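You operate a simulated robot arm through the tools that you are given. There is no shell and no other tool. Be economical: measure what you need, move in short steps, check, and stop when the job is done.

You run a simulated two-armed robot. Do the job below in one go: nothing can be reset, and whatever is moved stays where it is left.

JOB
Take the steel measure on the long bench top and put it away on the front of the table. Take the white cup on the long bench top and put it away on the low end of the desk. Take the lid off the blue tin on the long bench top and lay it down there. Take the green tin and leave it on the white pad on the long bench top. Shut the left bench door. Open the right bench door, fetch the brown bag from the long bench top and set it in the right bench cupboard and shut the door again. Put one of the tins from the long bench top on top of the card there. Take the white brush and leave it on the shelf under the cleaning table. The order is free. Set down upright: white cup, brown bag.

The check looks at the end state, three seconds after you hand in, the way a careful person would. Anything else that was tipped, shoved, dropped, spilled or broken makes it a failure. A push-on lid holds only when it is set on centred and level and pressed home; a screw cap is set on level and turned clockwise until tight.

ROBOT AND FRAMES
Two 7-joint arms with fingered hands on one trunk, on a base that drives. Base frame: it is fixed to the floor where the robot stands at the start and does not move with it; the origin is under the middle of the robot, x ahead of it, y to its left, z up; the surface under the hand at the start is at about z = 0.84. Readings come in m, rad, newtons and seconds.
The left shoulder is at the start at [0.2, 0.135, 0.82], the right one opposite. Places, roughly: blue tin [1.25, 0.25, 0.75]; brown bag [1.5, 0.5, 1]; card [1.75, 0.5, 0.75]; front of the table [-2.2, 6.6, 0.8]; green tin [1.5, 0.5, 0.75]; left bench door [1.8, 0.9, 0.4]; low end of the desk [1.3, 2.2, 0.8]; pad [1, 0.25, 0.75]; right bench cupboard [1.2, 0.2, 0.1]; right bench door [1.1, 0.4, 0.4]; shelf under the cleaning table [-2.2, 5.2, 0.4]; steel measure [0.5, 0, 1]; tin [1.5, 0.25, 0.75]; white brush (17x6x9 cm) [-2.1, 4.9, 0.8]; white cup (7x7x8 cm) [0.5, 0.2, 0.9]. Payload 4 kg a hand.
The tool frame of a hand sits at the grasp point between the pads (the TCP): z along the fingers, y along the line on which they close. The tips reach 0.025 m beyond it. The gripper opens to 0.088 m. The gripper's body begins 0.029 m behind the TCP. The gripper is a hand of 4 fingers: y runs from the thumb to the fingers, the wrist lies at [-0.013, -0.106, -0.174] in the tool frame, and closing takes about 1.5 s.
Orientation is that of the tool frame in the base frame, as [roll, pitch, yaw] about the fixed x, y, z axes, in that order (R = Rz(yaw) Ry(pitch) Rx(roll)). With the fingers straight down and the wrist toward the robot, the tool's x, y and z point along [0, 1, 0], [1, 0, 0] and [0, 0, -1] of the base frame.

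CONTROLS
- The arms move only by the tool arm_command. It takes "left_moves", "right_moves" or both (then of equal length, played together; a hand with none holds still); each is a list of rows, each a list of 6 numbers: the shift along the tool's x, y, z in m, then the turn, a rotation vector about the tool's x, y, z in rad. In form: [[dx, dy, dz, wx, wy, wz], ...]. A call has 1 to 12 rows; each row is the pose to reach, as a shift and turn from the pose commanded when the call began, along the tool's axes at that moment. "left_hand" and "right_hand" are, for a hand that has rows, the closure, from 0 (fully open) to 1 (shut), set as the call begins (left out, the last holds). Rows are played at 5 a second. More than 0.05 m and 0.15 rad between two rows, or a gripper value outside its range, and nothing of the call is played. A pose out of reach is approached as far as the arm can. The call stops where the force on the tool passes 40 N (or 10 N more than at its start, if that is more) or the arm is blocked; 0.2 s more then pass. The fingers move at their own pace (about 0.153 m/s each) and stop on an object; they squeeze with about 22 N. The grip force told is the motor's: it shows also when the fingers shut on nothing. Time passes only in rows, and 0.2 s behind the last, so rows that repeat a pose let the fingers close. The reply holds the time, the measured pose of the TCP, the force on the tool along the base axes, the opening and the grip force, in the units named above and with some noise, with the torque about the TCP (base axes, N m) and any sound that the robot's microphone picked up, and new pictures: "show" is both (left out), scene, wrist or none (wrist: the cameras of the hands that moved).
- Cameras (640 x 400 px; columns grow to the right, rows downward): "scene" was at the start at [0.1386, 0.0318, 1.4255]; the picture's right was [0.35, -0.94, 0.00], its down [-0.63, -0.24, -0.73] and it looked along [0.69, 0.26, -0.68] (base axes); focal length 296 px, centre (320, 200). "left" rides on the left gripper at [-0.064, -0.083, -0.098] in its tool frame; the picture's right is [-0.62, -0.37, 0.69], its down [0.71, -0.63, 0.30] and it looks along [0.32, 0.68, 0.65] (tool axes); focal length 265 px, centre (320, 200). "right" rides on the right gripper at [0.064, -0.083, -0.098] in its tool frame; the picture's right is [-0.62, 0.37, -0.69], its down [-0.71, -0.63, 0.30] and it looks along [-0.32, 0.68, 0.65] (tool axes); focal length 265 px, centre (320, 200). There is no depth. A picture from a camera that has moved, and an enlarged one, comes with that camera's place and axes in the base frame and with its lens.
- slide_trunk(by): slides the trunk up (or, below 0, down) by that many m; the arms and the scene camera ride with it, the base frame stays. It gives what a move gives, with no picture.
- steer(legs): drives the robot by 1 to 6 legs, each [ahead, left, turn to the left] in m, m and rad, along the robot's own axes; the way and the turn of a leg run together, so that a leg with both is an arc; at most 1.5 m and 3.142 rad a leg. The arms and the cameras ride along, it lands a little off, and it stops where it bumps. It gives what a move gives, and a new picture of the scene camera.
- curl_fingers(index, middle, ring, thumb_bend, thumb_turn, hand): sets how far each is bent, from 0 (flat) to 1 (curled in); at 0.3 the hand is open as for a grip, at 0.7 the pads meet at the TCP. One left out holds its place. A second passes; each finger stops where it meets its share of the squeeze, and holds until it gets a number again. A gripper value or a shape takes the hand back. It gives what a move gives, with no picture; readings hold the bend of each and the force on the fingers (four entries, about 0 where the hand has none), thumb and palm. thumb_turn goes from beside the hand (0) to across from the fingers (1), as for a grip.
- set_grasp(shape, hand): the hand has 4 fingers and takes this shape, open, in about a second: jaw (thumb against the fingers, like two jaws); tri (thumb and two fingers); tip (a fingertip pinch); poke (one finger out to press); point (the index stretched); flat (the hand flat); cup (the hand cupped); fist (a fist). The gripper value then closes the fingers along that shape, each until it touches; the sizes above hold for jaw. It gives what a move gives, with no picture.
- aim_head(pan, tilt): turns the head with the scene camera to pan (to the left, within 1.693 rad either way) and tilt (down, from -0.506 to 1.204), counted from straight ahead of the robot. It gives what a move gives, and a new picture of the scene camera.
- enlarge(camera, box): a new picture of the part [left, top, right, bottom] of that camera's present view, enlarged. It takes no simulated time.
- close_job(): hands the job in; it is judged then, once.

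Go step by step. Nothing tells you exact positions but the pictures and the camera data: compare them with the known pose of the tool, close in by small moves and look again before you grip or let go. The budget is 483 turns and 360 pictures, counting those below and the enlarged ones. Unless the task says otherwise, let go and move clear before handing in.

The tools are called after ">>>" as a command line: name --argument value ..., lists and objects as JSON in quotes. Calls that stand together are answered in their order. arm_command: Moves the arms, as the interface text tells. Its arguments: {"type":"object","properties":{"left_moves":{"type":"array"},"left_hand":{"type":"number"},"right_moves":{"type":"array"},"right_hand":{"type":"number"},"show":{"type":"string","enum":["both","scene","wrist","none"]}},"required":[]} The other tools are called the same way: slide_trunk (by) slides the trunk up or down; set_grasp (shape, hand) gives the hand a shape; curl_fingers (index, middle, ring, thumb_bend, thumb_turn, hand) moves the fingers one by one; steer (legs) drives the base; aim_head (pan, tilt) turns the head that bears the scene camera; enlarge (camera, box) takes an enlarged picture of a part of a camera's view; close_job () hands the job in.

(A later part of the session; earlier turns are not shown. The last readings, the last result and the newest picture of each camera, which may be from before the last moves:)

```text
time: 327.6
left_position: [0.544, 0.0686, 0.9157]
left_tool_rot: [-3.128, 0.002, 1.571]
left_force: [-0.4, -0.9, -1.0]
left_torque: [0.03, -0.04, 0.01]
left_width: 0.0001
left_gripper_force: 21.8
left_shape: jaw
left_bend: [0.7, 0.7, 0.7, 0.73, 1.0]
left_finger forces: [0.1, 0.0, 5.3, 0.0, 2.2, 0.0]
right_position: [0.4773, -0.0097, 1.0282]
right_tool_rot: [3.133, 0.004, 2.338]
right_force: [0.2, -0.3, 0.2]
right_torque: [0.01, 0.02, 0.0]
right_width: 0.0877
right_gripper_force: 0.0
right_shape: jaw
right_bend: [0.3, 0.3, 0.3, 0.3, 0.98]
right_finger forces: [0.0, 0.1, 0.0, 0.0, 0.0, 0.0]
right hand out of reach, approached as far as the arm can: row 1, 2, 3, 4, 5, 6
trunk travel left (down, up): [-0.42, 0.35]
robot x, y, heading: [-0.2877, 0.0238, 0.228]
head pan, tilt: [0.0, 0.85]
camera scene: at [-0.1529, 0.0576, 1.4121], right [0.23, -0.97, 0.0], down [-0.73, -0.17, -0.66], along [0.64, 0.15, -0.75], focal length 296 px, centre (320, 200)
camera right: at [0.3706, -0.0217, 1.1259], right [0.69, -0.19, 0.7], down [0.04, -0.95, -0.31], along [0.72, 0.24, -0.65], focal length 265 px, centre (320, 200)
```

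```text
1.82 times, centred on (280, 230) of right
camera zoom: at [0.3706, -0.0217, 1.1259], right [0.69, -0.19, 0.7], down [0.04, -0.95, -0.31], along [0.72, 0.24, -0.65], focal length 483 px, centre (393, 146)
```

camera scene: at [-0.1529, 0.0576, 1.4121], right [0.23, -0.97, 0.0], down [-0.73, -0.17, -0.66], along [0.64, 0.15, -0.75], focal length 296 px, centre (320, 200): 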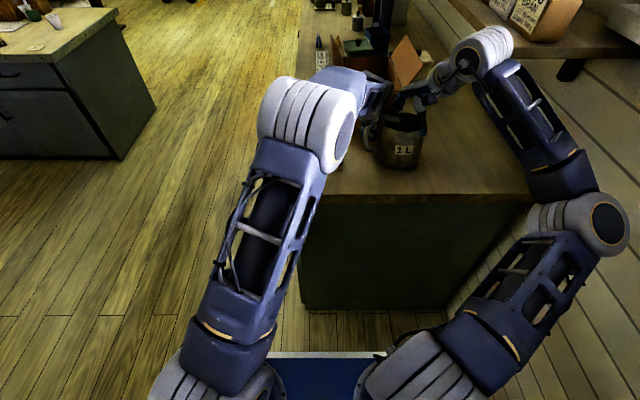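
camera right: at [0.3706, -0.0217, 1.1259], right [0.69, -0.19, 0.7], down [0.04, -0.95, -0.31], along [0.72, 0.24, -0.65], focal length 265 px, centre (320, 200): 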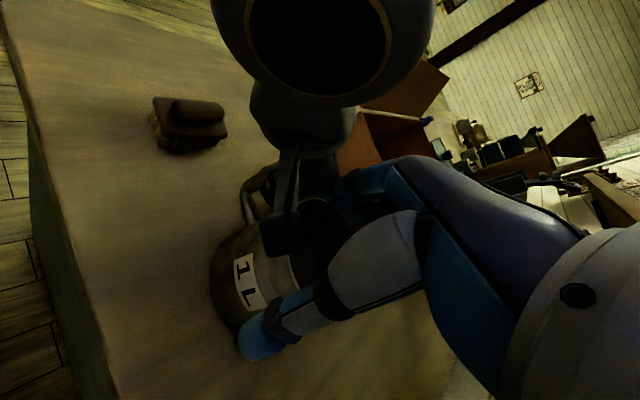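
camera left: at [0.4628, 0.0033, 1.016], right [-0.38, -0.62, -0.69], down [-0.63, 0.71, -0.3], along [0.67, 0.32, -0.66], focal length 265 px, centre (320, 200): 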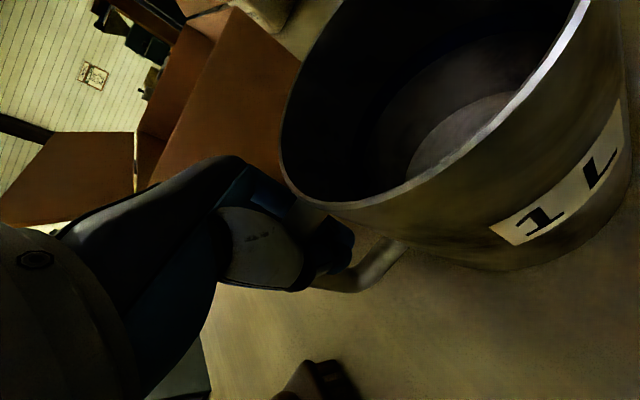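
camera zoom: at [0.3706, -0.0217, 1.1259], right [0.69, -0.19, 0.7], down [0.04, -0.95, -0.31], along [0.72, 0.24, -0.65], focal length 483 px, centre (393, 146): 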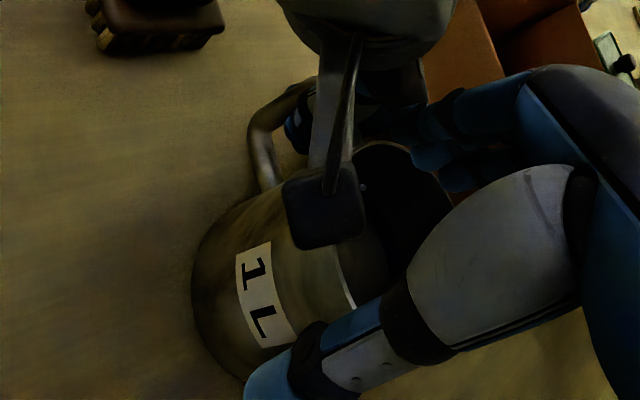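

The right hand can't reach that pose well. I pull it back and test how the measure hangs on the left hand alone, lifting only slightly.

>>> arm_command --right_moves '[[0.02, -0.03, -0.02, 0, 0, 0], [0.04, -0.06, -0.04, 0, 0, 0], [0.06, -0.09, -0.06, 0, 0, 0], [0.08, -0.12, -0.08, 0, 0, 0], [0.09, -0.15, -0.09, 0, 0, 0]]' --show "none"

>>> arm_command --left_moves '[[0, 0, -0.005, 0, 0, 0], [0, 0, -0.01, 0, 0, 0], [0, 0, -0.015, 0, 0, 0]]' --show "wrist"

>>> enlarge --camera "scene" --box '[320, 60, 480, 180]'

```text
time: 328.9
left_position: [0.5441, 0.0682, 0.9156]
left_tool_rot: [-3.128, 0.001, 1.57]
left_force: [0.4, 0.2, -1.4]
left_torque: [0.07, -0.09, -0.03]
left_width: 0.0
left_gripper_force: 21.8
left_shape: jaw
left_bend: [0.7, 0.7, 0.7, 0.73, 1.0]
left_finger forces: [0.2, 0.0, 5.2, 0.0, 2.0, 0.0]
right_position: [0.3101, -0.0522, 1.1167]
right_tool_rot: [3.135, 0.005, 2.352]
right_force: [-1.0, 0.1, 0.2]
right_torque: [-0.03, -0.01, 0.01]
right_width: 0.0881
right_gripper_force: 0.0
right_shape: jaw
right_bend: [0.3, 0.3, 0.3, 0.3, 0.98]
right_finger forces: [0.0, 0.1, 0.0, 0.0, 0.0, 0.0]
trunk travel left (down, up): [-0.42, 0.35]
robot x, y, heading: [-0.2915, 0.0221, 0.231]
head pan, tilt: [0.0, 0.85]
```

```text
time: 329.6
left_position: [0.5438, 0.0687, 0.9309]
left_tool_rot: [-3.128, 0.003, 1.572]
left_force: [0.7, 0.0, -3.0]
left_torque: [0.16, -0.04, 0.04]
left_width: 0.0001
left_gripper_force: 21.6
left_shape: jaw
left_bend: [0.7, 0.7, 0.7, 0.73, 1.0]
left_finger forces: [1.6, 0.0, 5.6, 0.0, 5.6, 0.0]
right_position: [0.3088, -0.0549, 1.1171]
right_tool_rot: [3.133, 0.005, 2.35]
right_force: [0.4, 0.4, 0.2]
right_torque: [-0.03, 0.02, -0.02]
right_width: 0.088
right_gripper_force: 0.2
right_shape: jaw
right_bend: [0.3, 0.3, 0.3, 0.3, 0.98]
right_finger forces: [0.0, 0.0, 0.0, 0.0, 0.0, 0.1]
trunk travel left (down, up): [-0.42, 0.35]
robot x, y, heading: [-0.2875, 0.0238, 0.226]
head pan, tilt: [0.0, 0.85]
camera left: at [0.4627, 0.0033, 1.0304], right [-0.38, -0.62, -0.69], down [-0.63, 0.71, -0.3], along [0.68, 0.32, -0.66], focal length 265 px, centre (320, 200)
```

left: 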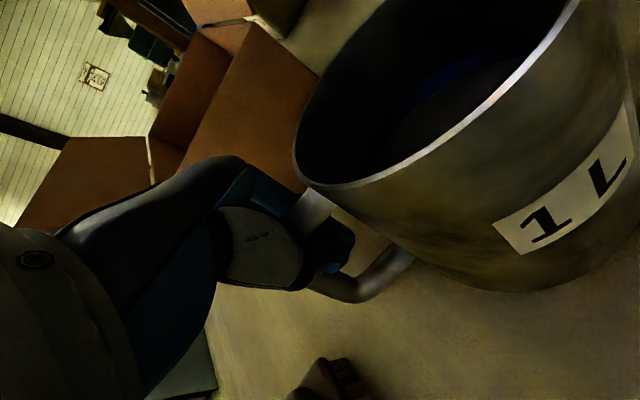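

```text
3.33 times, centred on (400, 120) of scene
camera zoom: at [-0.1528, 0.0576, 1.412], right [0.23, -0.97, 0.0], down [-0.73, -0.17, -0.66], along [0.64, 0.15, -0.75], focal length 987 px, centre (53, 467)
```

zoom: 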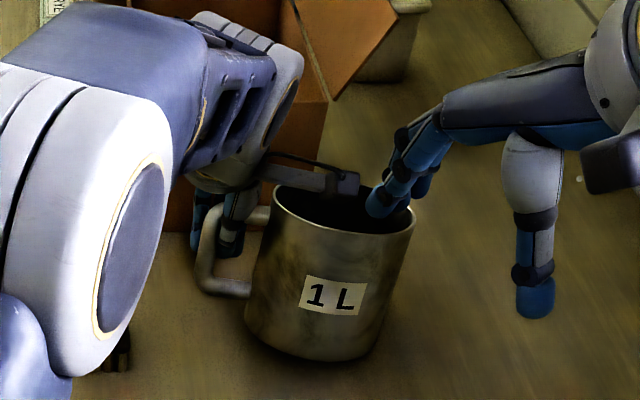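

>>> arm_command --left_moves '[[0, 0, -0.007, 0, 0, 0], [0, 0, -0.014, 0, 0, 0], [0, 0, -0.02, 0, 0, 0]]' --show "none"

>>> enlarge --camera "scene" --box '[320, 60, 480, 180]'

```text
time: 330.4
left_position: [0.5459, 0.0683, 0.9499]
left_tool_rot: [-3.127, 0.0, 1.571]
left_force: [1.1, 0.6, -3.1]
left_torque: [0.14, -0.01, -0.02]
left_width: 0.0001
left_gripper_force: 22.4
left_shape: jaw
left_bend: [0.7, 0.7, 0.7, 0.73, 1.0]
left_finger forces: [1.6, 0.0, 5.6, 0.0, 5.6, 0.0]
right_position: [0.3102, -0.0532, 1.1167]
right_tool_rot: [3.136, 0.005, 2.349]
right_force: [-0.2, 0.3, 0.1]
right_torque: [-0.01, 0.02, 0.0]
right_width: 0.0878
right_gripper_force: 0.0
right_shape: jaw
right_bend: [0.3, 0.3, 0.3, 0.3, 0.98]
right_finger forces: [0.1, 0.0, 0.0, 0.1, 0.1, 0.0]
trunk travel left (down, up): [-0.42, 0.35]
robot x, y, heading: [-0.2875, 0.0256, 0.231]
head pan, tilt: [0.0, 0.85]
```

```text
3.33 times, centred on (400, 120) of scene
camera zoom: at [-0.1528, 0.0576, 1.412], right [0.23, -0.97, 0.0], down [-0.73, -0.17, -0.66], along [0.64, 0.15, -0.75], focal length 987 px, centre (53, 467)
```

zoom: 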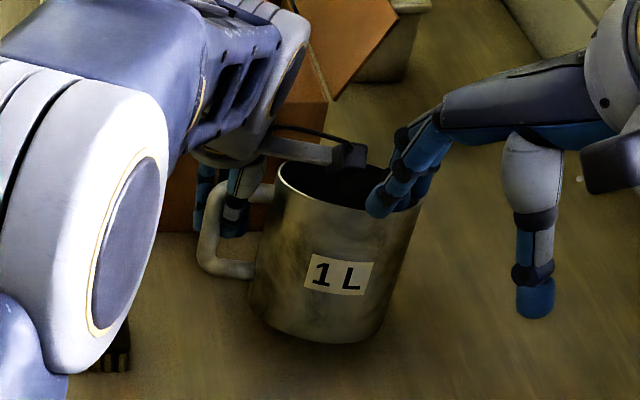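

Only ~3 N, so the left hand can carry it alone; it leans ~12°. I level it by tilting the hand and lift clear.

>>> arm_command --left_moves '[[0, 0, -0.015, 0, -0.07, 0], [0, 0, -0.03, 0, -0.14, 0], [0, 0, -0.045, 0, -0.21, 0]]' --show "wrist"

>>> enlarge --camera "scene" --box '[320, 40, 480, 160]'

```text
time: 331.2
left_position: [0.5464, 0.0676, 0.9957]
left_tool_rot: [-3.13, 0.212, 1.573]
left_force: [-0.4, -0.6, -2.0]
left_torque: [0.18, -0.02, -0.01]
left_width: 0.0
left_gripper_force: 22.2
left_shape: jaw
left_bend: [0.7, 0.7, 0.7, 0.73, 1.0]
left_finger forces: [1.8, 0.1, 5.7, 0.1, 6.1, 0.0]
right_position: [0.3103, -0.0529, 1.1158]
right_tool_rot: [3.135, 0.007, 2.349]
right_force: [-0.4, 0.8, -0.2]
right_torque: [0.0, 0.0, -0.02]
right_width: 0.088
right_gripper_force: 0.1
right_shape: jaw
right_bend: [0.3, 0.3, 0.3, 0.3, 0.98]
right_finger forces: [0.0, 0.0, 0.1, 0.0, 0.0, 0.0]
trunk travel left (down, up): [-0.42, 0.35]
robot x, y, heading: [-0.2836, 0.0216, 0.23]
head pan, tilt: [0.0, 0.85]
camera left: at [0.4645, 0.0251, 1.1071], right [-0.38, -0.75, -0.54], down [-0.64, 0.63, -0.44], along [0.67, 0.18, -0.72], focal length 265 px, centre (320, 200)
```

left: 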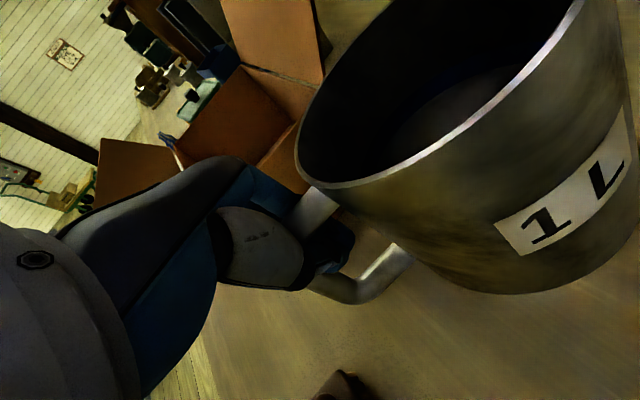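

```text
3.33 times, centred on (400, 100) of scene
camera zoom: at [-0.1527, 0.0575, 1.412], right [0.23, -0.97, 0.0], down [-0.73, -0.17, -0.66], along [0.64, 0.15, -0.75], focal length 987 px, centre (53, 533)
```

zoom: 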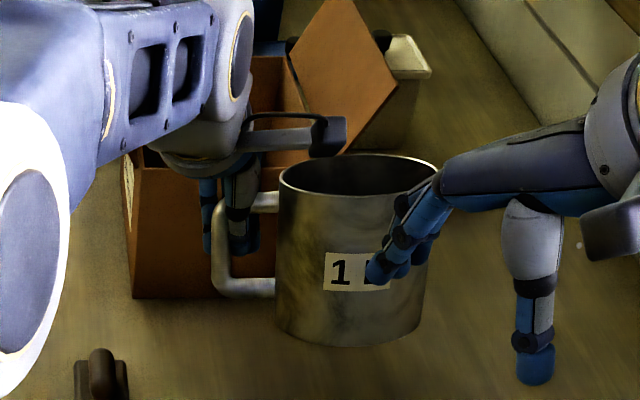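

The measure is now level and firmly held. I raise it, turn toward the aisle and set off for the table.

>>> arm_command --left_moves '[[0, 0, -0.03, 0, 0, 0], [0, 0, -0.06, 0, 0, 0], [0, 0, -0.09, 0, 0, 0]]' --right_moves '[[0, -0.02, 0, 0, 0, 0.1], [0, -0.04, 0, 0, 0, 0.2], [0, -0.05, 0, 0, 0, 0.3]]' --show "none"

>>> steer --legs '[[-0.1, 0, 0], [0, 0.3, 0], [0, 0, 1.57]]'

>>> aim_head --pan 0.0 --tilt 0.5

```text
time: 332.1
left_position: [0.5471, 0.0884, 1.0838]
left_tool_rot: [-3.128, 0.213, 1.574]
left_force: [0.2, -0.1, -3.4]
left_torque: [0.14, -0.03, 0.0]
left_width: 0.0
left_gripper_force: 21.9
left_shape: jaw
left_bend: [0.7, 0.7, 0.7, 0.73, 1.0]
left_finger forces: [1.9, 0.0, 5.8, 0.0, 6.3, 0.1]
right_position: [0.2738, -0.0878, 1.1171]
right_tool_rot: [3.134, 0.002, 2.048]
right_force: [0.4, 0.4, 0.4]
right_torque: [0.03, 0.01, 0.01]
right_width: 0.0882
right_gripper_force: 0.0
right_shape: jaw
right_bend: [0.3, 0.3, 0.3, 0.3, 0.98]
right_finger forces: [0.1, 0.1, 0.1, 0.0, 0.1, 0.1]
trunk travel left (down, up): [-0.42, 0.35]
robot x, y, heading: [-0.2886, 0.0248, 0.228]
head pan, tilt: [0.0, 0.85]
```

```text
time: 338.6
left_position: [-0.4999, 1.1292, 1.0828]
left_tool_rot: [-3.127, 0.214, 3.122]
left_force: [-0.6, 0.7, -2.4]
left_torque: [0.0, -0.05, 0.03]
left_width: 0.0
left_gripper_force: 22.0
left_shape: jaw
left_bend: [0.7, 0.7, 0.7, 0.73, 1.0]
left_finger forces: [1.1, 0.0, 0.6, 0.0, 1.7, 0.1]
right_position: [-0.3287, 0.855, 1.1173]
right_tool_rot: [3.133, 0.002, -2.681]
right_force: [0.2, 0.2, -0.5]
right_torque: [-0.01, 0.03, 0.01]
right_width: 0.088
right_gripper_force: 0.2
right_shape: jaw
right_bend: [0.3, 0.3, 0.3, 0.3, 0.98]
right_finger forces: [0.0, 0.0, 0.1, 0.0, 0.1, 0.1]
trunk travel left (down, up): [-0.42, 0.35]
robot x, y, heading: [-0.4501, 0.2917, 1.782]
head pan, tilt: [0.0, 0.85]
camera scene: at [-0.4806, 0.4314, 1.412], right [0.98, 0.21, 0.0], down [0.16, -0.74, -0.66], along [-0.14, 0.65, -0.75], focal length 296 px, centre (320, 200)
```

scene: 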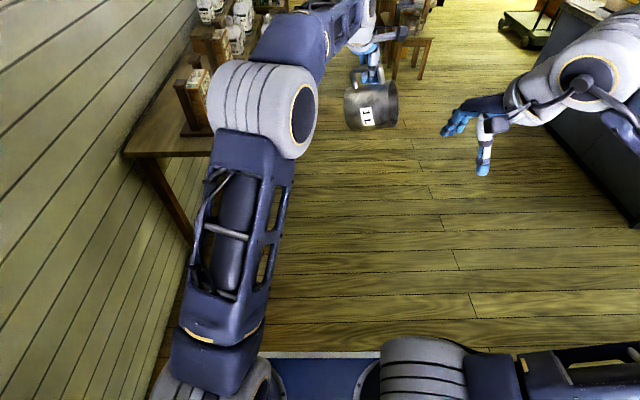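

```text
time: 339.5
left_position: [-0.4999, 1.1285, 1.0837]
left_tool_rot: [-3.128, 0.211, 3.124]
left_force: [-0.4, 0.4, -2.5]
left_torque: [0.0, -0.02, -0.03]
left_width: 0.0
left_gripper_force: 21.6
left_shape: jaw
left_bend: [0.7, 0.7, 0.7, 0.73, 1.0]
left_finger forces: [1.2, 0.1, 0.5, 0.0, 1.6, 0.1]
right_position: [-0.3291, 0.8539, 1.1169]
right_tool_rot: [3.132, 0.002, -2.683]
right_force: [0.2, 0.2, 0.4]
right_torque: [0.03, 0.03, 0.04]
right_width: 0.088
right_gripper_force: 0.1
right_shape: jaw
right_bend: [0.3, 0.3, 0.3, 0.3, 0.98]
right_finger forces: [0.0, 0.1, 0.0, 0.0, 0.0, 0.0]
trunk travel left (down, up): [-0.42, 0.35]
robot x, y, heading: [-0.4517, 0.2947, 1.783]
head pan, tilt: [0.0, 0.499]
camera scene: at [-0.4832, 0.4439, 1.4419], right [0.98, 0.21, 0.0], down [0.1, -0.47, -0.88], along [-0.18, 0.86, -0.48], focal length 296 px, centre (320, 200)
```

scene: 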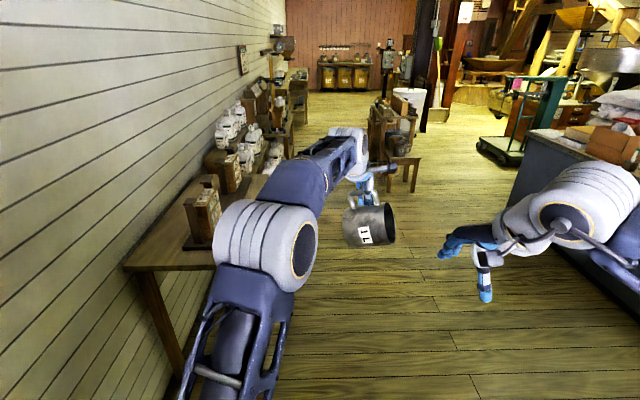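

>>> enlarge --camera "scene" --box '[310, 140, 430, 270]'

>>> enlarge --camera "left" --box '[160, 60, 640, 400]'

```text
3.08 times, centred on (370, 205) of scene
camera zoom: at [-0.4832, 0.4439, 1.4419], right [0.98, 0.21, 0.0], down [0.1, -0.47, -0.88], along [-0.18, 0.86, -0.48], focal length 911 px, centre (166, 185)
```

zoom: 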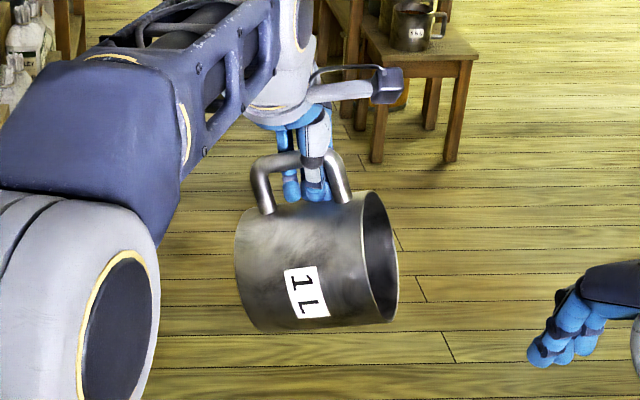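

```text
1.18 times, centred on (400, 230) of left
camera zoom: at [-0.459, 1.0456, 1.1946], right [0.74, -0.39, -0.54], down [-0.65, -0.62, -0.44], along [-0.17, 0.68, -0.72], focal length 312 px, centre (226, 165)
```

zoom: 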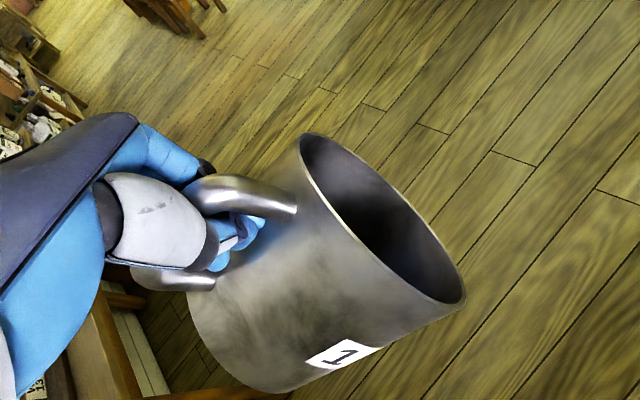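

The measure swung onto its side in the loop, and its inside is evidently dry (no liquid, ~0.3 kg), so nothing was spilled. I carry on along the aisle.

>>> steer --legs '[[0, -0.23, 0.02], [1.5, 0, 0], [1.2, 0, 0]]'

```text
time: 353.9
left_position: [-0.876, 3.8163, 1.0831]
left_tool_rot: [-3.126, 0.212, 3.134]
left_force: [-0.1, -0.9, -0.7]
left_torque: [0.02, -0.01, -0.01]
left_width: 0.0001
left_gripper_force: 22.1
left_shape: jaw
left_bend: [0.7, 0.7, 0.7, 0.73, 1.0]
left_finger forces: [1.1, 0.0, 0.7, 0.0, 1.9, 0.0]
right_position: [-0.7024, 3.5422, 1.117]
right_tool_rot: [3.133, 0.001, -2.673]
right_force: [0.2, -0.8, -0.9]
right_torque: [-0.02, -0.04, 0.0]
right_width: 0.088
right_gripper_force: 0.1
right_shape: jaw
right_bend: [0.3, 0.3, 0.3, 0.3, 0.98]
right_finger forces: [0.0, 0.0, 0.0, 0.0, 0.0, 0.0]
trunk travel left (down, up): [-0.42, 0.35]
robot x, y, heading: [-0.8229, 2.9798, 1.788]
head pan, tilt: [0.0, 0.499]
camera scene: at [-0.8539, 3.1307, 1.442], right [0.98, 0.21, 0.0], down [0.1, -0.47, -0.88], along [-0.19, 0.86, -0.48], focal length 296 px, centre (320, 200)
```

scene: 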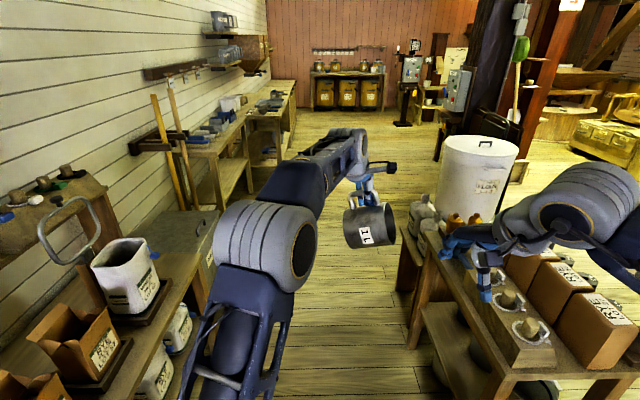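

>>> arm_command --right_moves '[[0, 0, -0.045, 0, 0, 0], [0, 0, -0.09, 0, 0, 0], [0, 0, -0.13, 0, 0, 0]]' --show "none"

>>> steer --legs '[[1.3, 0, 0], [1.3, 0, 0.01]]'

```text
time: 354.7
left_position: [-0.876, 3.8171, 1.0835]
left_tool_rot: [-3.128, 0.213, 3.133]
left_force: [0.1, -0.4, -3.4]
left_torque: [-0.01, 0.0, -0.02]
left_width: 0.0
left_gripper_force: 22.2
left_shape: jaw
left_bend: [0.7, 0.7, 0.7, 0.73, 1.0]
left_finger forces: [1.4, 0.0, 0.6, 0.0, 1.8, 0.0]
right_position: [-0.7041, 3.5408, 1.2492]
right_tool_rot: [3.131, 0.0, -2.672]
right_force: [-0.2, -0.1, 0.6]
right_torque: [0.02, 0.0, 0.01]
right_width: 0.0879
right_gripper_force: 0.1
right_shape: jaw
right_bend: [0.3, 0.3, 0.3, 0.3, 0.98]
right_finger forces: [0.1, 0.0, 0.0, 0.0, 0.0, 0.0]
trunk travel left (down, up): [-0.42, 0.35]
robot x, y, heading: [-0.8249, 2.9815, 1.788]
head pan, tilt: [0.0, 0.499]
```

```text
time: 367.4
left_position: [-1.4279, 6.3622, 1.0841]
left_tool_rot: [-3.127, 0.213, 3.141]
left_force: [0.0, 0.4, -3.0]
left_torque: [0.03, -0.01, -0.02]
left_width: 0.0001
left_gripper_force: 21.9
left_shape: jaw
left_bend: [0.7, 0.7, 0.7, 0.73, 1.0]
left_finger forces: [1.3, 0.0, 0.6, 0.1, 1.9, 0.0]
right_position: [-1.2531, 6.0872, 1.2467]
right_tool_rot: [3.133, 0.002, -2.665]
right_force: [-0.3, 0.3, 0.5]
right_torque: [-0.01, 0.0, -0.02]
right_width: 0.0883
right_gripper_force: 0.1
right_shape: jaw
right_bend: [0.3, 0.3, 0.3, 0.3, 0.98]
right_finger forces: [0.0, 0.0, 0.0, 0.0, 0.0, 0.0]
trunk travel left (down, up): [-0.42, 0.35]
robot x, y, heading: [-1.3657, 5.528, 1.797]
head pan, tilt: [0.0, 0.499]
camera scene: at [-1.3995, 5.677, 1.442], right [0.97, 0.22, 0.0], down [0.11, -0.47, -0.88], along [-0.2, 0.86, -0.48], focal length 296 px, centre (320, 200)
```

scene: 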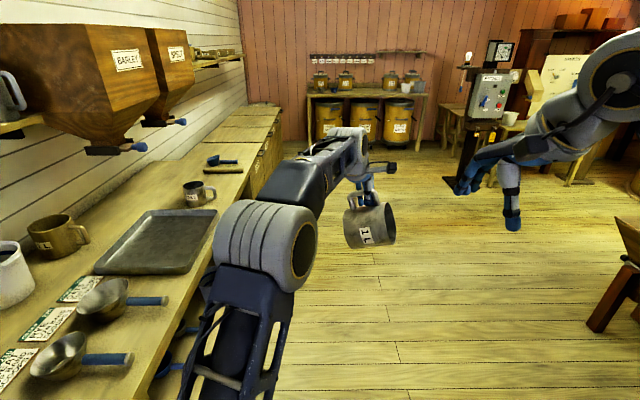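

The table with the tray and mugs is on the left. I raise the measure, move ahead and away from the table, then turn to face it.

>>> arm_command --left_moves '[[0, -0.02, -0.045, 0, 0.07, 0], [0, -0.04, -0.09, 0, 0.14, 0], [0, -0.06, -0.13, 0, 0.21, 0]]' --show "none"

>>> steer --legs '[[0, -0.33, 0], [1.15, 0, 0], [0, 0, 1.57]]'

>>> aim_head --pan 0.15 --tilt 0.8

```text
time: 368.2
left_position: [-1.4548, 6.3059, 1.2119]
left_tool_rot: [-3.127, 0.002, 3.139]
left_force: [-0.2, 0.0, -1.5]
left_torque: [0.01, -0.04, 0.03]
left_width: 0.0
left_gripper_force: 22.8
left_shape: jaw
left_bend: [0.7, 0.7, 0.7, 0.73, 1.0]
left_finger forces: [1.2, 0.1, 0.9, 0.0, 2.0, 0.1]
right_position: [-1.2515, 6.088, 1.2491]
right_tool_rot: [3.131, 0.001, -2.664]
right_force: [-0.4, 0.3, -0.9]
right_torque: [0.0, 0.0, 0.0]
right_width: 0.0878
right_gripper_force: 0.1
right_shape: jaw
right_bend: [0.3, 0.3, 0.3, 0.3, 0.98]
right_finger forces: [0.0, 0.0, 0.0, 0.0, 0.1, 0.0]
trunk travel left (down, up): [-0.42, 0.35]
robot x, y, heading: [-1.3644, 5.5297, 1.798]
head pan, tilt: [0.0, 0.499]
```

```text
time: 379.6
left_position: [-2.0734, 6.672, 1.2113]
left_tool_rot: [-3.129, 0.002, -1.612]
left_force: [0.1, 0.1, -2.1]
left_torque: [0.06, 0.02, -0.01]
left_width: 0.0
left_gripper_force: 22.2
left_shape: jaw
left_bend: [0.7, 0.7, 0.7, 0.73, 1.0]
left_finger forces: [1.2, 0.1, 0.9, 0.1, 1.9, 0.0]
right_position: [-1.8471, 6.8677, 1.2477]
right_tool_rot: [3.132, 0.001, -1.131]
right_force: [-0.8, -0.1, -0.9]
right_torque: [-0.04, 0.0, 0.0]
right_width: 0.0879
right_gripper_force: 0.0
right_shape: jaw
right_bend: [0.3, 0.3, 0.3, 0.3, 0.98]
right_finger forces: [0.1, 0.1, 0.1, 0.0, 0.0, 0.0]
trunk travel left (down, up): [-0.42, 0.35]
robot x, y, heading: [-1.2898, 6.7356, -2.955]
head pan, tilt: [0.0, 0.499]
camera scene: at [-1.4389, 6.7068, 1.442], right [-0.19, 0.98, 0.0], down [0.47, 0.09, -0.88], along [-0.86, -0.16, -0.48], focal length 296 px, centre (320, 200)
```

scene: 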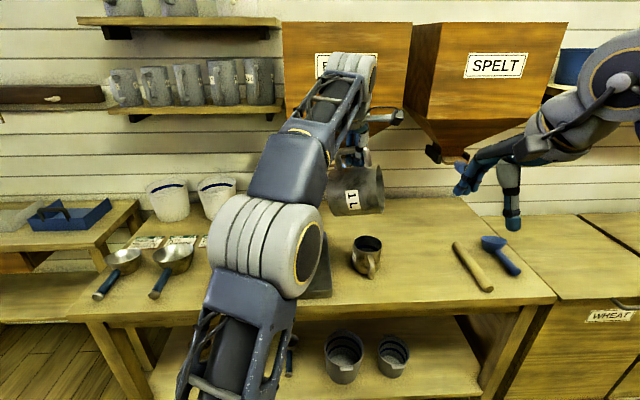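

```text
time: 380.4
left_position: [-2.074, 6.6725, 1.2115]
left_tool_rot: [-3.127, 0.0, -1.612]
left_force: [-0.5, -0.5, -2.7]
left_torque: [0.02, -0.01, 0.01]
left_width: 0.0001
left_gripper_force: 22.0
left_shape: jaw
left_bend: [0.7, 0.7, 0.7, 0.73, 1.0]
left_finger forces: [1.1, 0.1, 0.8, 0.0, 2.0, 0.1]
right_position: [-1.8478, 6.8686, 1.2472]
right_tool_rot: [3.133, 0.001, -1.13]
right_force: [0.1, -0.5, -0.1]
right_torque: [0.01, 0.03, 0.03]
right_width: 0.0878
right_gripper_force: 0.1
right_shape: jaw
right_bend: [0.3, 0.3, 0.3, 0.3, 0.98]
right_finger forces: [0.1, 0.0, 0.1, 0.0, 0.1, 0.0]
trunk travel left (down, up): [-0.42, 0.35]
robot x, y, heading: [-1.292, 6.7347, -2.953]
head pan, tilt: [0.15, 0.799]
camera scene: at [-1.4257, 6.6971, 1.4161], right [-0.33, 0.94, 0.0], down [0.68, 0.24, -0.7], along [-0.66, -0.23, -0.72], focal length 296 px, centre (320, 200)
```

scene: 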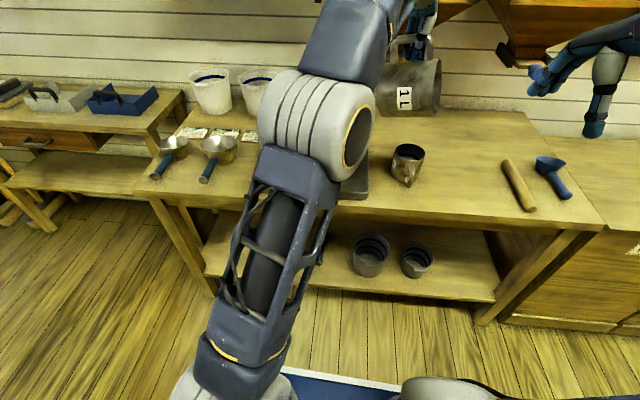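

The front of the table is free between the mug and the rolling pin (about [-2.17, 6.89]). I sidestep right so the measure hangs there.

>>> steer --legs '[[0, 0.0, 0], [0, -0.22, 0]]'

```text
time: 382.4
left_position: [-2.1159, 6.8872, 1.2118]
left_tool_rot: [-3.128, 0.0, -1.607]
left_force: [0.1, 0.6, -2.6]
left_torque: [0.05, 0.0, -0.01]
left_width: 0.0
left_gripper_force: 22.1
left_shape: jaw
left_bend: [0.7, 0.7, 0.7, 0.73, 1.0]
left_finger forces: [1.2, 0.0, 1.0, 0.0, 2.1, 0.0]
right_position: [-1.8894, 7.0826, 1.248]
right_tool_rot: [3.134, 0.003, -1.128]
right_force: [0.7, -0.1, 0.3]
right_torque: [0.02, 0.03, -0.01]
right_width: 0.0879
right_gripper_force: 0.1
right_shape: jaw
right_bend: [0.3, 0.3, 0.3, 0.3, 0.98]
right_finger forces: [0.0, 0.0, 0.0, 0.0, 0.0, 0.0]
trunk travel left (down, up): [-0.42, 0.35]
robot x, y, heading: [-1.3312, 6.9501, -2.953]
head pan, tilt: [0.15, 0.799]
camera scene: at [-1.4673, 6.9136, 1.416], right [-0.34, 0.94, 0.0], down [0.68, 0.24, -0.7], along [-0.66, -0.23, -0.72], focal length 296 px, centre (320, 200)
```

scene: 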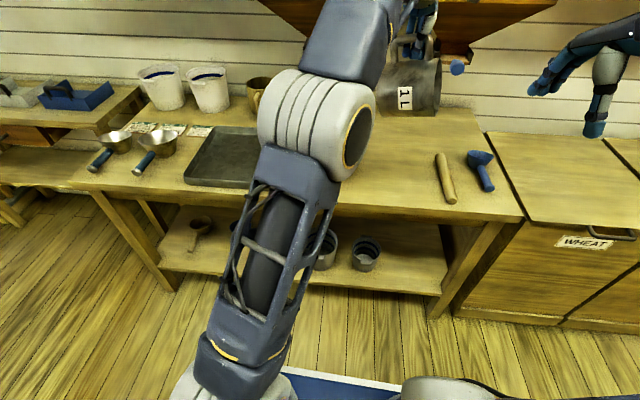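

>>> arm_command --left_moves '[[-0.005, 0.025, 0.02, 0, 0, 0], [-0.006, 0.05, 0.05, 0, 0, 0], [-0.006, 0.05, 0.09, 0, 0, 0], [-0.006, 0.05, 0.13, 0, 0, 0], [-0.006, 0.05, 0.16, 0, 0, 0]]' --show "wrist"

```text
time: 383.6
left_position: [-2.1626, 6.8944, 1.0523]
left_tool_rot: [-3.13, 0.0, -1.607]
left_force: [0.4, -0.8, -2.1]
left_torque: [0.01, 0.02, -0.01]
left_width: 0.0
left_gripper_force: 22.4
left_shape: jaw
left_bend: [0.7, 0.7, 0.7, 0.73, 1.0]
left_finger forces: [1.3, 0.1, 1.0, 0.0, 2.3, 0.0]
right_position: [-1.8891, 7.0831, 1.2486]
right_tool_rot: [3.132, 0.003, -1.127]
right_force: [0.7, 0.5, 0.5]
right_torque: [-0.01, 0.01, -0.03]
right_width: 0.088
right_gripper_force: 0.1
right_shape: jaw
right_bend: [0.3, 0.3, 0.3, 0.3, 0.98]
right_finger forces: [0.1, 0.1, 0.0, 0.0, 0.0, 0.1]
trunk travel left (down, up): [-0.42, 0.35]
robot x, y, heading: [-1.3283, 6.9497, -2.949]
head pan, tilt: [0.15, 0.799]
camera left: at [-2.0785, 6.9553, 1.1525], right [0.4, 0.61, -0.69], down [0.61, -0.74, -0.3], along [-0.69, -0.3, -0.66], focal length 265 px, centre (320, 200)
```

left: 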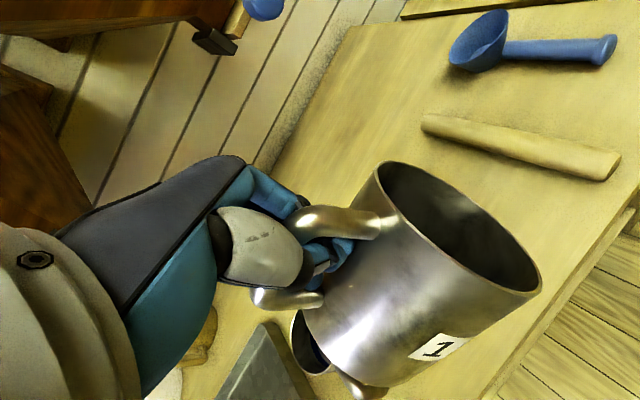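

>>> arm_command --left_moves '[[0, 0, 0.015, 0, 0, 0], [0, 0, 0.028, 0, 0, 0], [0, 0, 0.038, 0, 0, 0]]' --show "none"

>>> arm_command --left_moves '[[0, 0, 0.01, 0, 0, 0], [0, 0, 0.016, 0, 0, 0]]' --show "none"

>>> arm_command --left_moves '[[0, 0, 0.008, 0, 0, 0], [0, 0, 0.014, 0, 0, 0]]' --show "none"

```text
time: 384.4
left_position: [-2.1638, 6.8943, 1.0133]
left_tool_rot: [-3.128, 0.002, -1.608]
left_force: [0.0, -0.5, -3.3]
left_torque: [0.02, -0.01, 0.01]
left_width: 0.0003
left_gripper_force: 22.0
left_shape: jaw
left_bend: [0.7, 0.7, 0.7, 0.73, 1.0]
left_finger forces: [1.3, 0.1, 1.0, 0.0, 2.3, 0.1]
right_position: [-1.8903, 7.0826, 1.2487]
right_tool_rot: [3.132, 0.004, -1.127]
right_force: [-0.3, 0.1, 0.5]
right_torque: [-0.01, 0.01, -0.01]
right_width: 0.0885
right_gripper_force: 0.0
right_shape: jaw
right_bend: [0.3, 0.3, 0.3, 0.3, 0.98]
right_finger forces: [0.0, 0.0, 0.1, 0.0, 0.0, 0.0]
trunk travel left (down, up): [-0.42, 0.35]
robot x, y, heading: [-1.3357, 6.9463, -2.945]
head pan, tilt: [0.15, 0.799]
```

```text
time: 385.0
left_position: [-2.1618, 6.8961, 0.996]
left_tool_rot: [-3.128, 0.003, -1.607]
left_force: [-0.1, 0.3, -2.5]
left_torque: [0.01, 0.02, -0.02]
left_width: 0.0
left_gripper_force: 22.1
left_shape: jaw
left_bend: [0.7, 0.7, 0.7, 0.73, 1.0]
left_finger forces: [1.3, 0.0, 0.9, 0.0, 2.2, 0.1]
right_position: [-1.8888, 7.0837, 1.248]
right_tool_rot: [3.132, 0.003, -1.126]
right_force: [0.2, 0.5, 0.5]
right_torque: [-0.02, -0.01, 0.02]
right_width: 0.0881
right_gripper_force: 0.1
right_shape: jaw
right_bend: [0.3, 0.3, 0.3, 0.3, 0.98]
right_finger forces: [0.0, 0.1, 0.0, 0.0, 0.0, 0.0]
trunk travel left (down, up): [-0.42, 0.35]
robot x, y, heading: [-1.331, 6.948, -2.95]
head pan, tilt: [0.15, 0.799]
```

```text
time: 385.6
left_position: [-2.1628, 6.8958, 0.9823]
left_tool_rot: [-3.127, 0.002, -1.606]
left_force: [-0.5, -0.4, -2.3]
left_torque: [-0.02, 0.03, 0.01]
left_width: 0.0
left_gripper_force: 22.3
left_shape: jaw
left_bend: [0.7, 0.7, 0.7, 0.73, 1.0]
left_finger forces: [1.4, 0.0, 0.9, 0.0, 2.3, 0.0]
right_position: [-1.8901, 7.0821, 1.2485]
right_tool_rot: [3.131, 0.002, -1.128]
right_force: [-0.3, -0.7, -0.3]
right_torque: [0.0, 0.0, 0.0]
right_width: 0.088
right_gripper_force: 0.1
right_shape: jaw
right_bend: [0.3, 0.3, 0.3, 0.3, 0.98]
right_finger forces: [0.1, 0.0, 0.0, 0.0, 0.0, 0.0]
trunk travel left (down, up): [-0.42, 0.35]
robot x, y, heading: [-1.3316, 6.95, -2.946]
head pan, tilt: [0.15, 0.799]
```

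>>> arm_command --left_moves '[[0, 0, 0.008, 0, 0, 0], [0, 0, 0.016, 0, 0, 0]]' --show "none"

>>> arm_command --left_moves '[[0, 0, 0.008, 0, 0, 0], [0, 0, 0.014, 0, 0, 0]]' --show "none"

>>> arm_command --left_moves '[[0, 0, 0.006, 0, 0, 0], [0, 0, 0.012, 0, 0, 0]]' --show "wrist"

```text
time: 386.2
left_position: [-2.1624, 6.8959, 0.9669]
left_tool_rot: [-3.128, 0.003, -1.607]
left_force: [0.4, 0.0, -2.7]
left_torque: [0.06, -0.02, 0.01]
left_width: 0.0004
left_gripper_force: 21.7
left_shape: jaw
left_bend: [0.7, 0.7, 0.7, 0.73, 1.0]
left_finger forces: [1.4, 0.0, 1.0, 0.1, 2.3, 0.0]
right_position: [-1.8891, 7.0822, 1.2473]
right_tool_rot: [3.134, 0.002, -1.127]
right_force: [-0.2, 0.4, 1.1]
right_torque: [0.01, 0.03, -0.02]
right_width: 0.088
right_gripper_force: 0.0
right_shape: jaw
right_bend: [0.3, 0.3, 0.3, 0.3, 0.98]
right_finger forces: [0.1, 0.1, 0.1, 0.0, 0.0, 0.0]
trunk travel left (down, up): [-0.42, 0.35]
robot x, y, heading: [-1.3344, 6.9469, -2.947]
head pan, tilt: [0.15, 0.799]
```

```text
time: 386.8
left_position: [-2.1609, 6.8959, 0.9524]
left_tool_rot: [-3.126, 0.002, -1.607]
left_force: [-0.5, 0.0, -1.0]
left_torque: [0.01, 0.0, -0.01]
left_width: 0.0001
left_gripper_force: 21.9
left_shape: jaw
left_bend: [0.7, 0.7, 0.7, 0.73, 1.0]
left_finger forces: [1.3, 0.1, 0.9, 0.0, 2.3, 0.0]
right_position: [-1.8895, 7.0827, 1.2476]
right_tool_rot: [3.135, 0.002, -1.128]
right_force: [-0.9, -0.4, 0.6]
right_torque: [0.0, 0.0, 0.0]
right_width: 0.0881
right_gripper_force: 0.1
right_shape: jaw
right_bend: [0.3, 0.3, 0.3, 0.3, 0.98]
right_finger forces: [0.0, 0.0, 0.0, 0.0, 0.0, 0.0]
trunk travel left (down, up): [-0.42, 0.35]
robot x, y, heading: [-1.3365, 6.9503, -2.951]
head pan, tilt: [0.15, 0.799]
```

```text
time: 387.4
left_position: [-2.162, 6.8949, 0.9408]
left_tool_rot: [-3.128, 0.001, -1.608]
left_force: [-0.8, 0.4, -2.2]
left_torque: [0.02, 0.0, 0.0]
left_width: 0.0002
left_gripper_force: 22.3
left_shape: jaw
left_bend: [0.7, 0.7, 0.7, 0.73, 1.0]
left_finger forces: [1.4, 0.0, 0.8, 0.0, 2.3, 0.1]
right_position: [-1.8894, 7.0823, 1.2474]
right_tool_rot: [3.132, 0.002, -1.129]
right_force: [0.1, 0.0, -0.5]
right_torque: [0.0, 0.02, 0.02]
right_width: 0.088
right_gripper_force: 0.0
right_shape: jaw
right_bend: [0.3, 0.3, 0.3, 0.3, 0.98]
right_finger forces: [0.1, 0.1, 0.0, 0.0, 0.0, 0.0]
trunk travel left (down, up): [-0.42, 0.35]
robot x, y, heading: [-1.3356, 6.9521, -2.946]
head pan, tilt: [0.15, 0.799]
camera left: at [-2.0766, 6.9552, 1.0404], right [0.4, 0.61, -0.69], down [0.61, -0.74, -0.3], along [-0.69, -0.3, -0.66], focal length 265 px, centre (320, 200)
```

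left: 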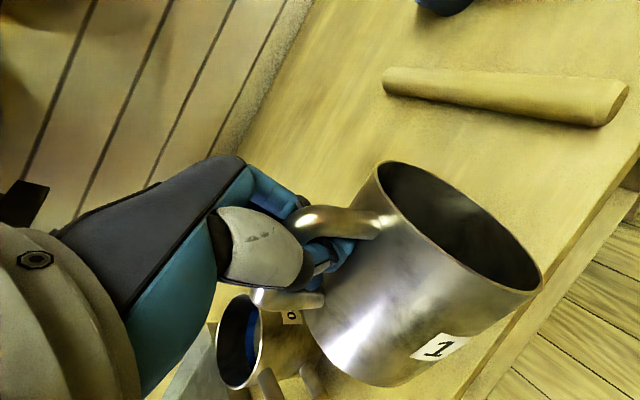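

>>> arm_command --left_moves '[[0, 0, 0.006, 0, 0, 0], [0, 0, 0.012, 0, 0, 0]]' --show "none"

>>> arm_command --left_moves '[[0, 0, 0.006, 0, 0, 0], [0, 0, 0.01, 0, 0, 0]]' --show "none"

>>> arm_command --left_moves '[[0, 0, 0.006, 0, 0, 0], [0, 0, 0.01, 0, 0, 0]]' --show "none"

```text
time: 388.0
left_position: [-2.1612, 6.8966, 0.9317]
left_tool_rot: [-3.134, 0.003, -1.609]
left_force: [-1.3, 2.4, 7.6]
left_torque: [0.04, 0.03, 0.05]
left_width: 0.0
left_gripper_force: 22.3
left_shape: jaw
left_bend: [0.7, 0.7, 0.7, 0.73, 1.0]
left_finger forces: [0.8, 0.0, 0.5, 0.1, 1.9, 0.0]
right_position: [-1.89, 7.0821, 1.2478]
right_tool_rot: [3.133, 0.002, -1.127]
right_force: [0.3, 0.4, 0.2]
right_torque: [0.02, 0.02, -0.07]
right_width: 0.0883
right_gripper_force: 0.0
right_shape: jaw
right_bend: [0.3, 0.3, 0.3, 0.3, 0.98]
right_finger forces: [0.0, 0.0, 0.1, 0.1, 0.1, 0.0]
trunk travel left (down, up): [-0.42, 0.35]
robot x, y, heading: [-1.3354, 6.9497, -2.952]
head pan, tilt: [0.15, 0.799]
```

```text
time: 388.6
left_position: [-2.1611, 6.8955, 0.9186]
left_tool_rot: [-3.124, 0.001, -1.608]
left_force: [-1.1, 2.1, 4.9]
left_torque: [-0.07, 0.03, -0.04]
left_width: 0.0
left_gripper_force: 21.8
left_shape: jaw
left_bend: [0.7, 0.7, 0.7, 0.73, 1.0]
left_finger forces: [1.0, 0.0, 2.2, 0.1, 1.6, 0.1]
right_position: [-1.8897, 7.082, 1.2473]
right_tool_rot: [3.133, 0.001, -1.129]
right_force: [-0.2, 0.5, 0.1]
right_torque: [0.02, 0.05, 0.03]
right_width: 0.0879
right_gripper_force: 0.0
right_shape: jaw
right_bend: [0.3, 0.3, 0.3, 0.3, 0.98]
right_finger forces: [0.0, 0.0, 0.1, 0.0, 0.0, 0.0]
trunk travel left (down, up): [-0.42, 0.35]
robot x, y, heading: [-1.333, 6.9487, -2.949]
head pan, tilt: [0.15, 0.799]
```

```text
time: 389.2
left_position: [-2.1627, 6.8964, 0.9133]
left_tool_rot: [-3.138, 0.003, -1.608]
left_force: [-5.2, 4.7, 27.5]
left_torque: [0.02, 0.0, 0.02]
left_width: 0.0001
left_gripper_force: 21.9
left_shape: jaw
left_bend: [0.7, 0.71, 0.7, 0.73, 1.0]
left_finger forces: [34.3, 0.0, 2.3, 0.0, 0.4, 0.0]
right_position: [-1.889, 7.0825, 1.2474]
right_tool_rot: [3.133, 0.0, -1.127]
right_force: [-0.5, -0.6, -0.5]
right_torque: [0.03, 0.02, 0.02]
right_width: 0.088
right_gripper_force: 0.0
right_shape: jaw
right_bend: [0.3, 0.3, 0.3, 0.3, 0.98]
right_finger forces: [0.0, 0.0, 0.1, 0.0, 0.0, 0.1]
trunk travel left (down, up): [-0.42, 0.35]
robot x, y, heading: [-1.3324, 6.9504, -2.947]
head pan, tilt: [0.15, 0.799]
```

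The measure rests on the table on its side. I tip it upright by rolling the hooked hand about the measure's bottom edge.

>>> arm_command --left_moves '[[0, 0, -0.02, 0, 0, 0], [0.0251, 0, -0.0252, 0, -0.14, 0], [0.0507, 0, -0.0269, 0, -0.279, 0], [0.0763, 0, -0.025, 0, -0.419, 0], [0.1014, 0, -0.0196, 0, -0.5585, 0], [0.1255, 0, -0.0107, 0, -0.698, 0]]' --show "wrist"

```text
time: 390.6
left_position: [-2.1659, 6.7713, 0.9225]
left_tool_rot: [-3.129, 0.701, -1.601]
left_force: [-2.2, -3.4, 10.3]
left_torque: [-0.12, 0.13, 0.07]
left_width: 0.0
left_gripper_force: 22.3
left_shape: jaw
left_bend: [0.7, 0.71, 0.7, 0.74, 1.0]
left_finger forces: [0.4, 18.8, 2.0, 0.1, 1.7, 0.1]
right_position: [-1.8897, 7.0827, 1.2477]
right_tool_rot: [3.134, 0.002, -1.129]
right_force: [-0.2, 0.4, 0.0]
right_torque: [0.0, -0.01, 0.01]
right_width: 0.088
right_gripper_force: 0.1
right_shape: jaw
right_bend: [0.3, 0.3, 0.3, 0.3, 0.98]
right_finger forces: [0.0, 0.1, 0.0, 0.0, 0.0, 0.0]
trunk travel left (down, up): [-0.42, 0.35]
robot x, y, heading: [-1.3333, 6.9488, -2.951]
head pan, tilt: [0.15, 0.799]
camera left: at [-2.0849, 6.753, 1.04], right [0.4, 0.91, -0.13], down [0.62, -0.37, -0.69], along [-0.67, 0.2, -0.71], focal length 265 px, centre (320, 200)
```

left: 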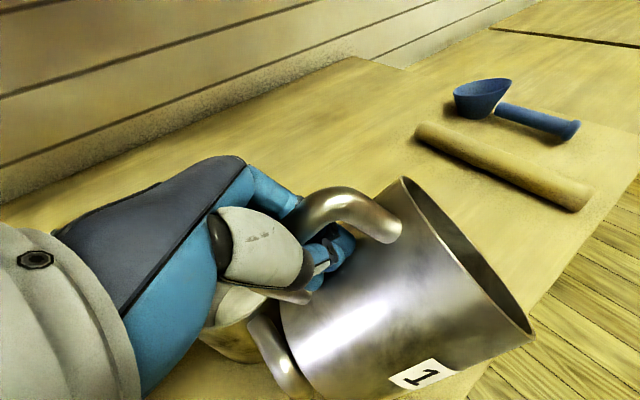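

>>> enlarge --camera "scene" --box '[270, 60, 470, 230]'

```text
2.35 times, centred on (370, 145) of scene
camera zoom: at [-1.467, 6.9138, 1.4164], right [-0.33, 0.94, 0.0], down [0.68, 0.24, -0.7], along [-0.66, -0.23, -0.72], focal length 697 px, centre (202, 329)
```

zoom: 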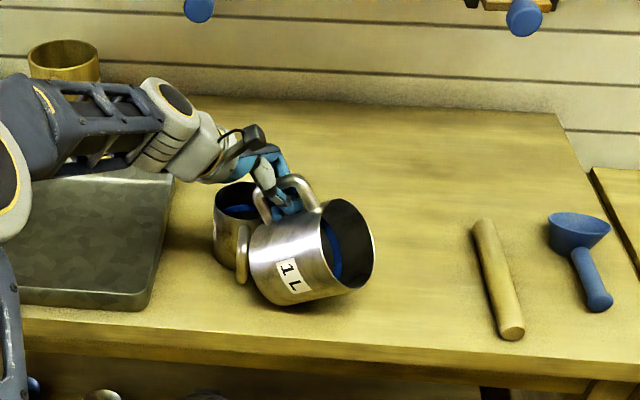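

The measure is tipping up but sits close to the mug. I slide it right a little, then continue tipping.

>>> arm_command --left_moves '[[-0.02, 0, 0.017, 0, 0, 0], [-0.042, 0, 0.035, 0, 0, 0], [-0.0169, 0, 0.0297, 0, -0.14, 0], [0.0086, 0, 0.0279, 0, -0.279, 0], [0.0343, 0, 0.0299, 0, -0.419, 0]]' --show "none"

>>> enlarge --camera "scene" --box '[270, 60, 470, 230]'

```text
time: 391.3
left_position: [-2.1669, 6.8236, 0.9261]
left_tool_rot: [-3.141, 0.748, -1.609]
left_force: [-1.7, 0.7, 12.4]
left_torque: [-0.25, -0.04, -0.04]
left_width: 0.0002
left_gripper_force: 22.0
left_shape: jaw
left_bend: [0.7, 0.71, 0.72, 0.74, 1.0]
left_finger forces: [3.2, 0.0, 16.6, 0.0, 3.7, 0.0]
right_position: [-1.8906, 7.082, 1.2469]
right_tool_rot: [3.132, 0.002, -1.127]
right_force: [-0.5, -0.1, -0.2]
right_torque: [-0.05, -0.02, 0.02]
right_width: 0.0878
right_gripper_force: 0.1
right_shape: jaw
right_bend: [0.3, 0.3, 0.3, 0.3, 0.98]
right_finger forces: [0.0, 0.1, 0.0, 0.1, 0.1, 0.0]
trunk travel left (down, up): [-0.42, 0.35]
robot x, y, heading: [-1.3321, 6.9511, -2.949]
head pan, tilt: [0.15, 0.799]
stopped in row 3 (left hand): the force on the tool passed its limit at 49 N (the readings are from after the stop); the commanded pose is now the measured one
```

```text
2.35 times, centred on (370, 145) of scene
camera zoom: at [-1.4669, 6.9135, 1.4157], right [-0.34, 0.94, 0.0], down [0.68, 0.24, -0.7], along [-0.66, -0.23, -0.72], focal length 697 px, centre (202, 329)
```

zoom: 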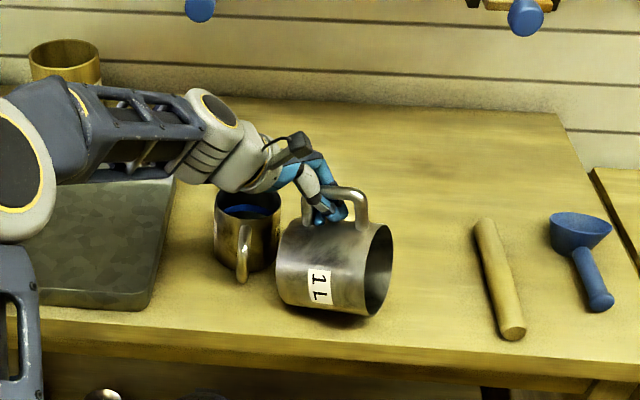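

>>> arm_command --left_moves '[[-0.0102, 0, -0.011, 0, 0, 0], [0.014, 0, -0.0164, 0, -0.14, 0], [0.0382, 0, -0.0218, 0, -0.28, 0], [0.0624, 0, -0.0272, 0, -0.42, 0], [0.0865, 0, -0.0326, 0, -0.56, 0]]' --show "none"

>>> enlarge --camera "scene" --box '[270, 60, 470, 230]'

```text
time: 392.2
left_position: [-2.1704, 6.7796, 0.9244]
left_tool_rot: [3.125, 1.037, -1.617]
left_force: [-0.1, -4.3, 10.2]
left_torque: [-0.18, -0.03, -0.02]
left_width: 0.0
left_gripper_force: 21.5
left_shape: jaw
left_bend: [0.7, 0.71, 0.72, 0.74, 1.0]
left_finger forces: [4.3, 0.0, 15.4, 0.0, 4.3, 0.1]
right_position: [-1.8901, 7.082, 1.248]
right_tool_rot: [3.133, 0.002, -1.127]
right_force: [0.6, -0.3, 0.3]
right_torque: [-0.03, -0.01, -0.02]
right_width: 0.0881
right_gripper_force: 0.0
right_shape: jaw
right_bend: [0.3, 0.3, 0.3, 0.3, 0.98]
right_finger forces: [0.0, 0.0, 0.0, 0.0, 0.1, 0.1]
trunk travel left (down, up): [-0.42, 0.35]
robot x, y, heading: [-1.3333, 6.9429, -2.949]
head pan, tilt: [0.15, 0.799]
stopped in row 4 (left hand): the force on the tool passed its limit at 46 N (the readings are from after the stop); the commanded pose is now the measured one
```

```text
2.35 times, centred on (370, 145) of scene
camera zoom: at [-1.467, 6.9133, 1.416], right [-0.34, 0.94, 0.0], down [0.68, 0.24, -0.7], along [-0.66, -0.23, -0.72], focal length 697 px, centre (202, 329)
```

zoom: 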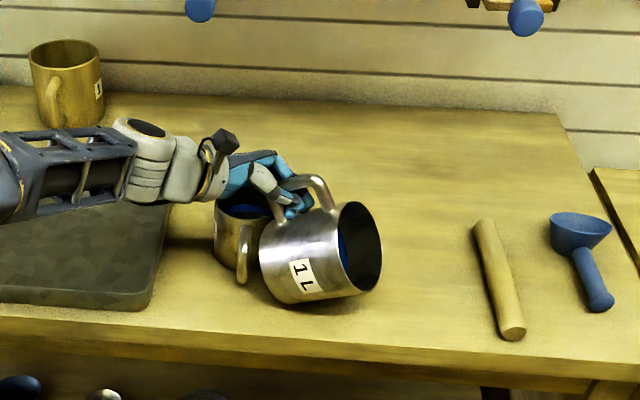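

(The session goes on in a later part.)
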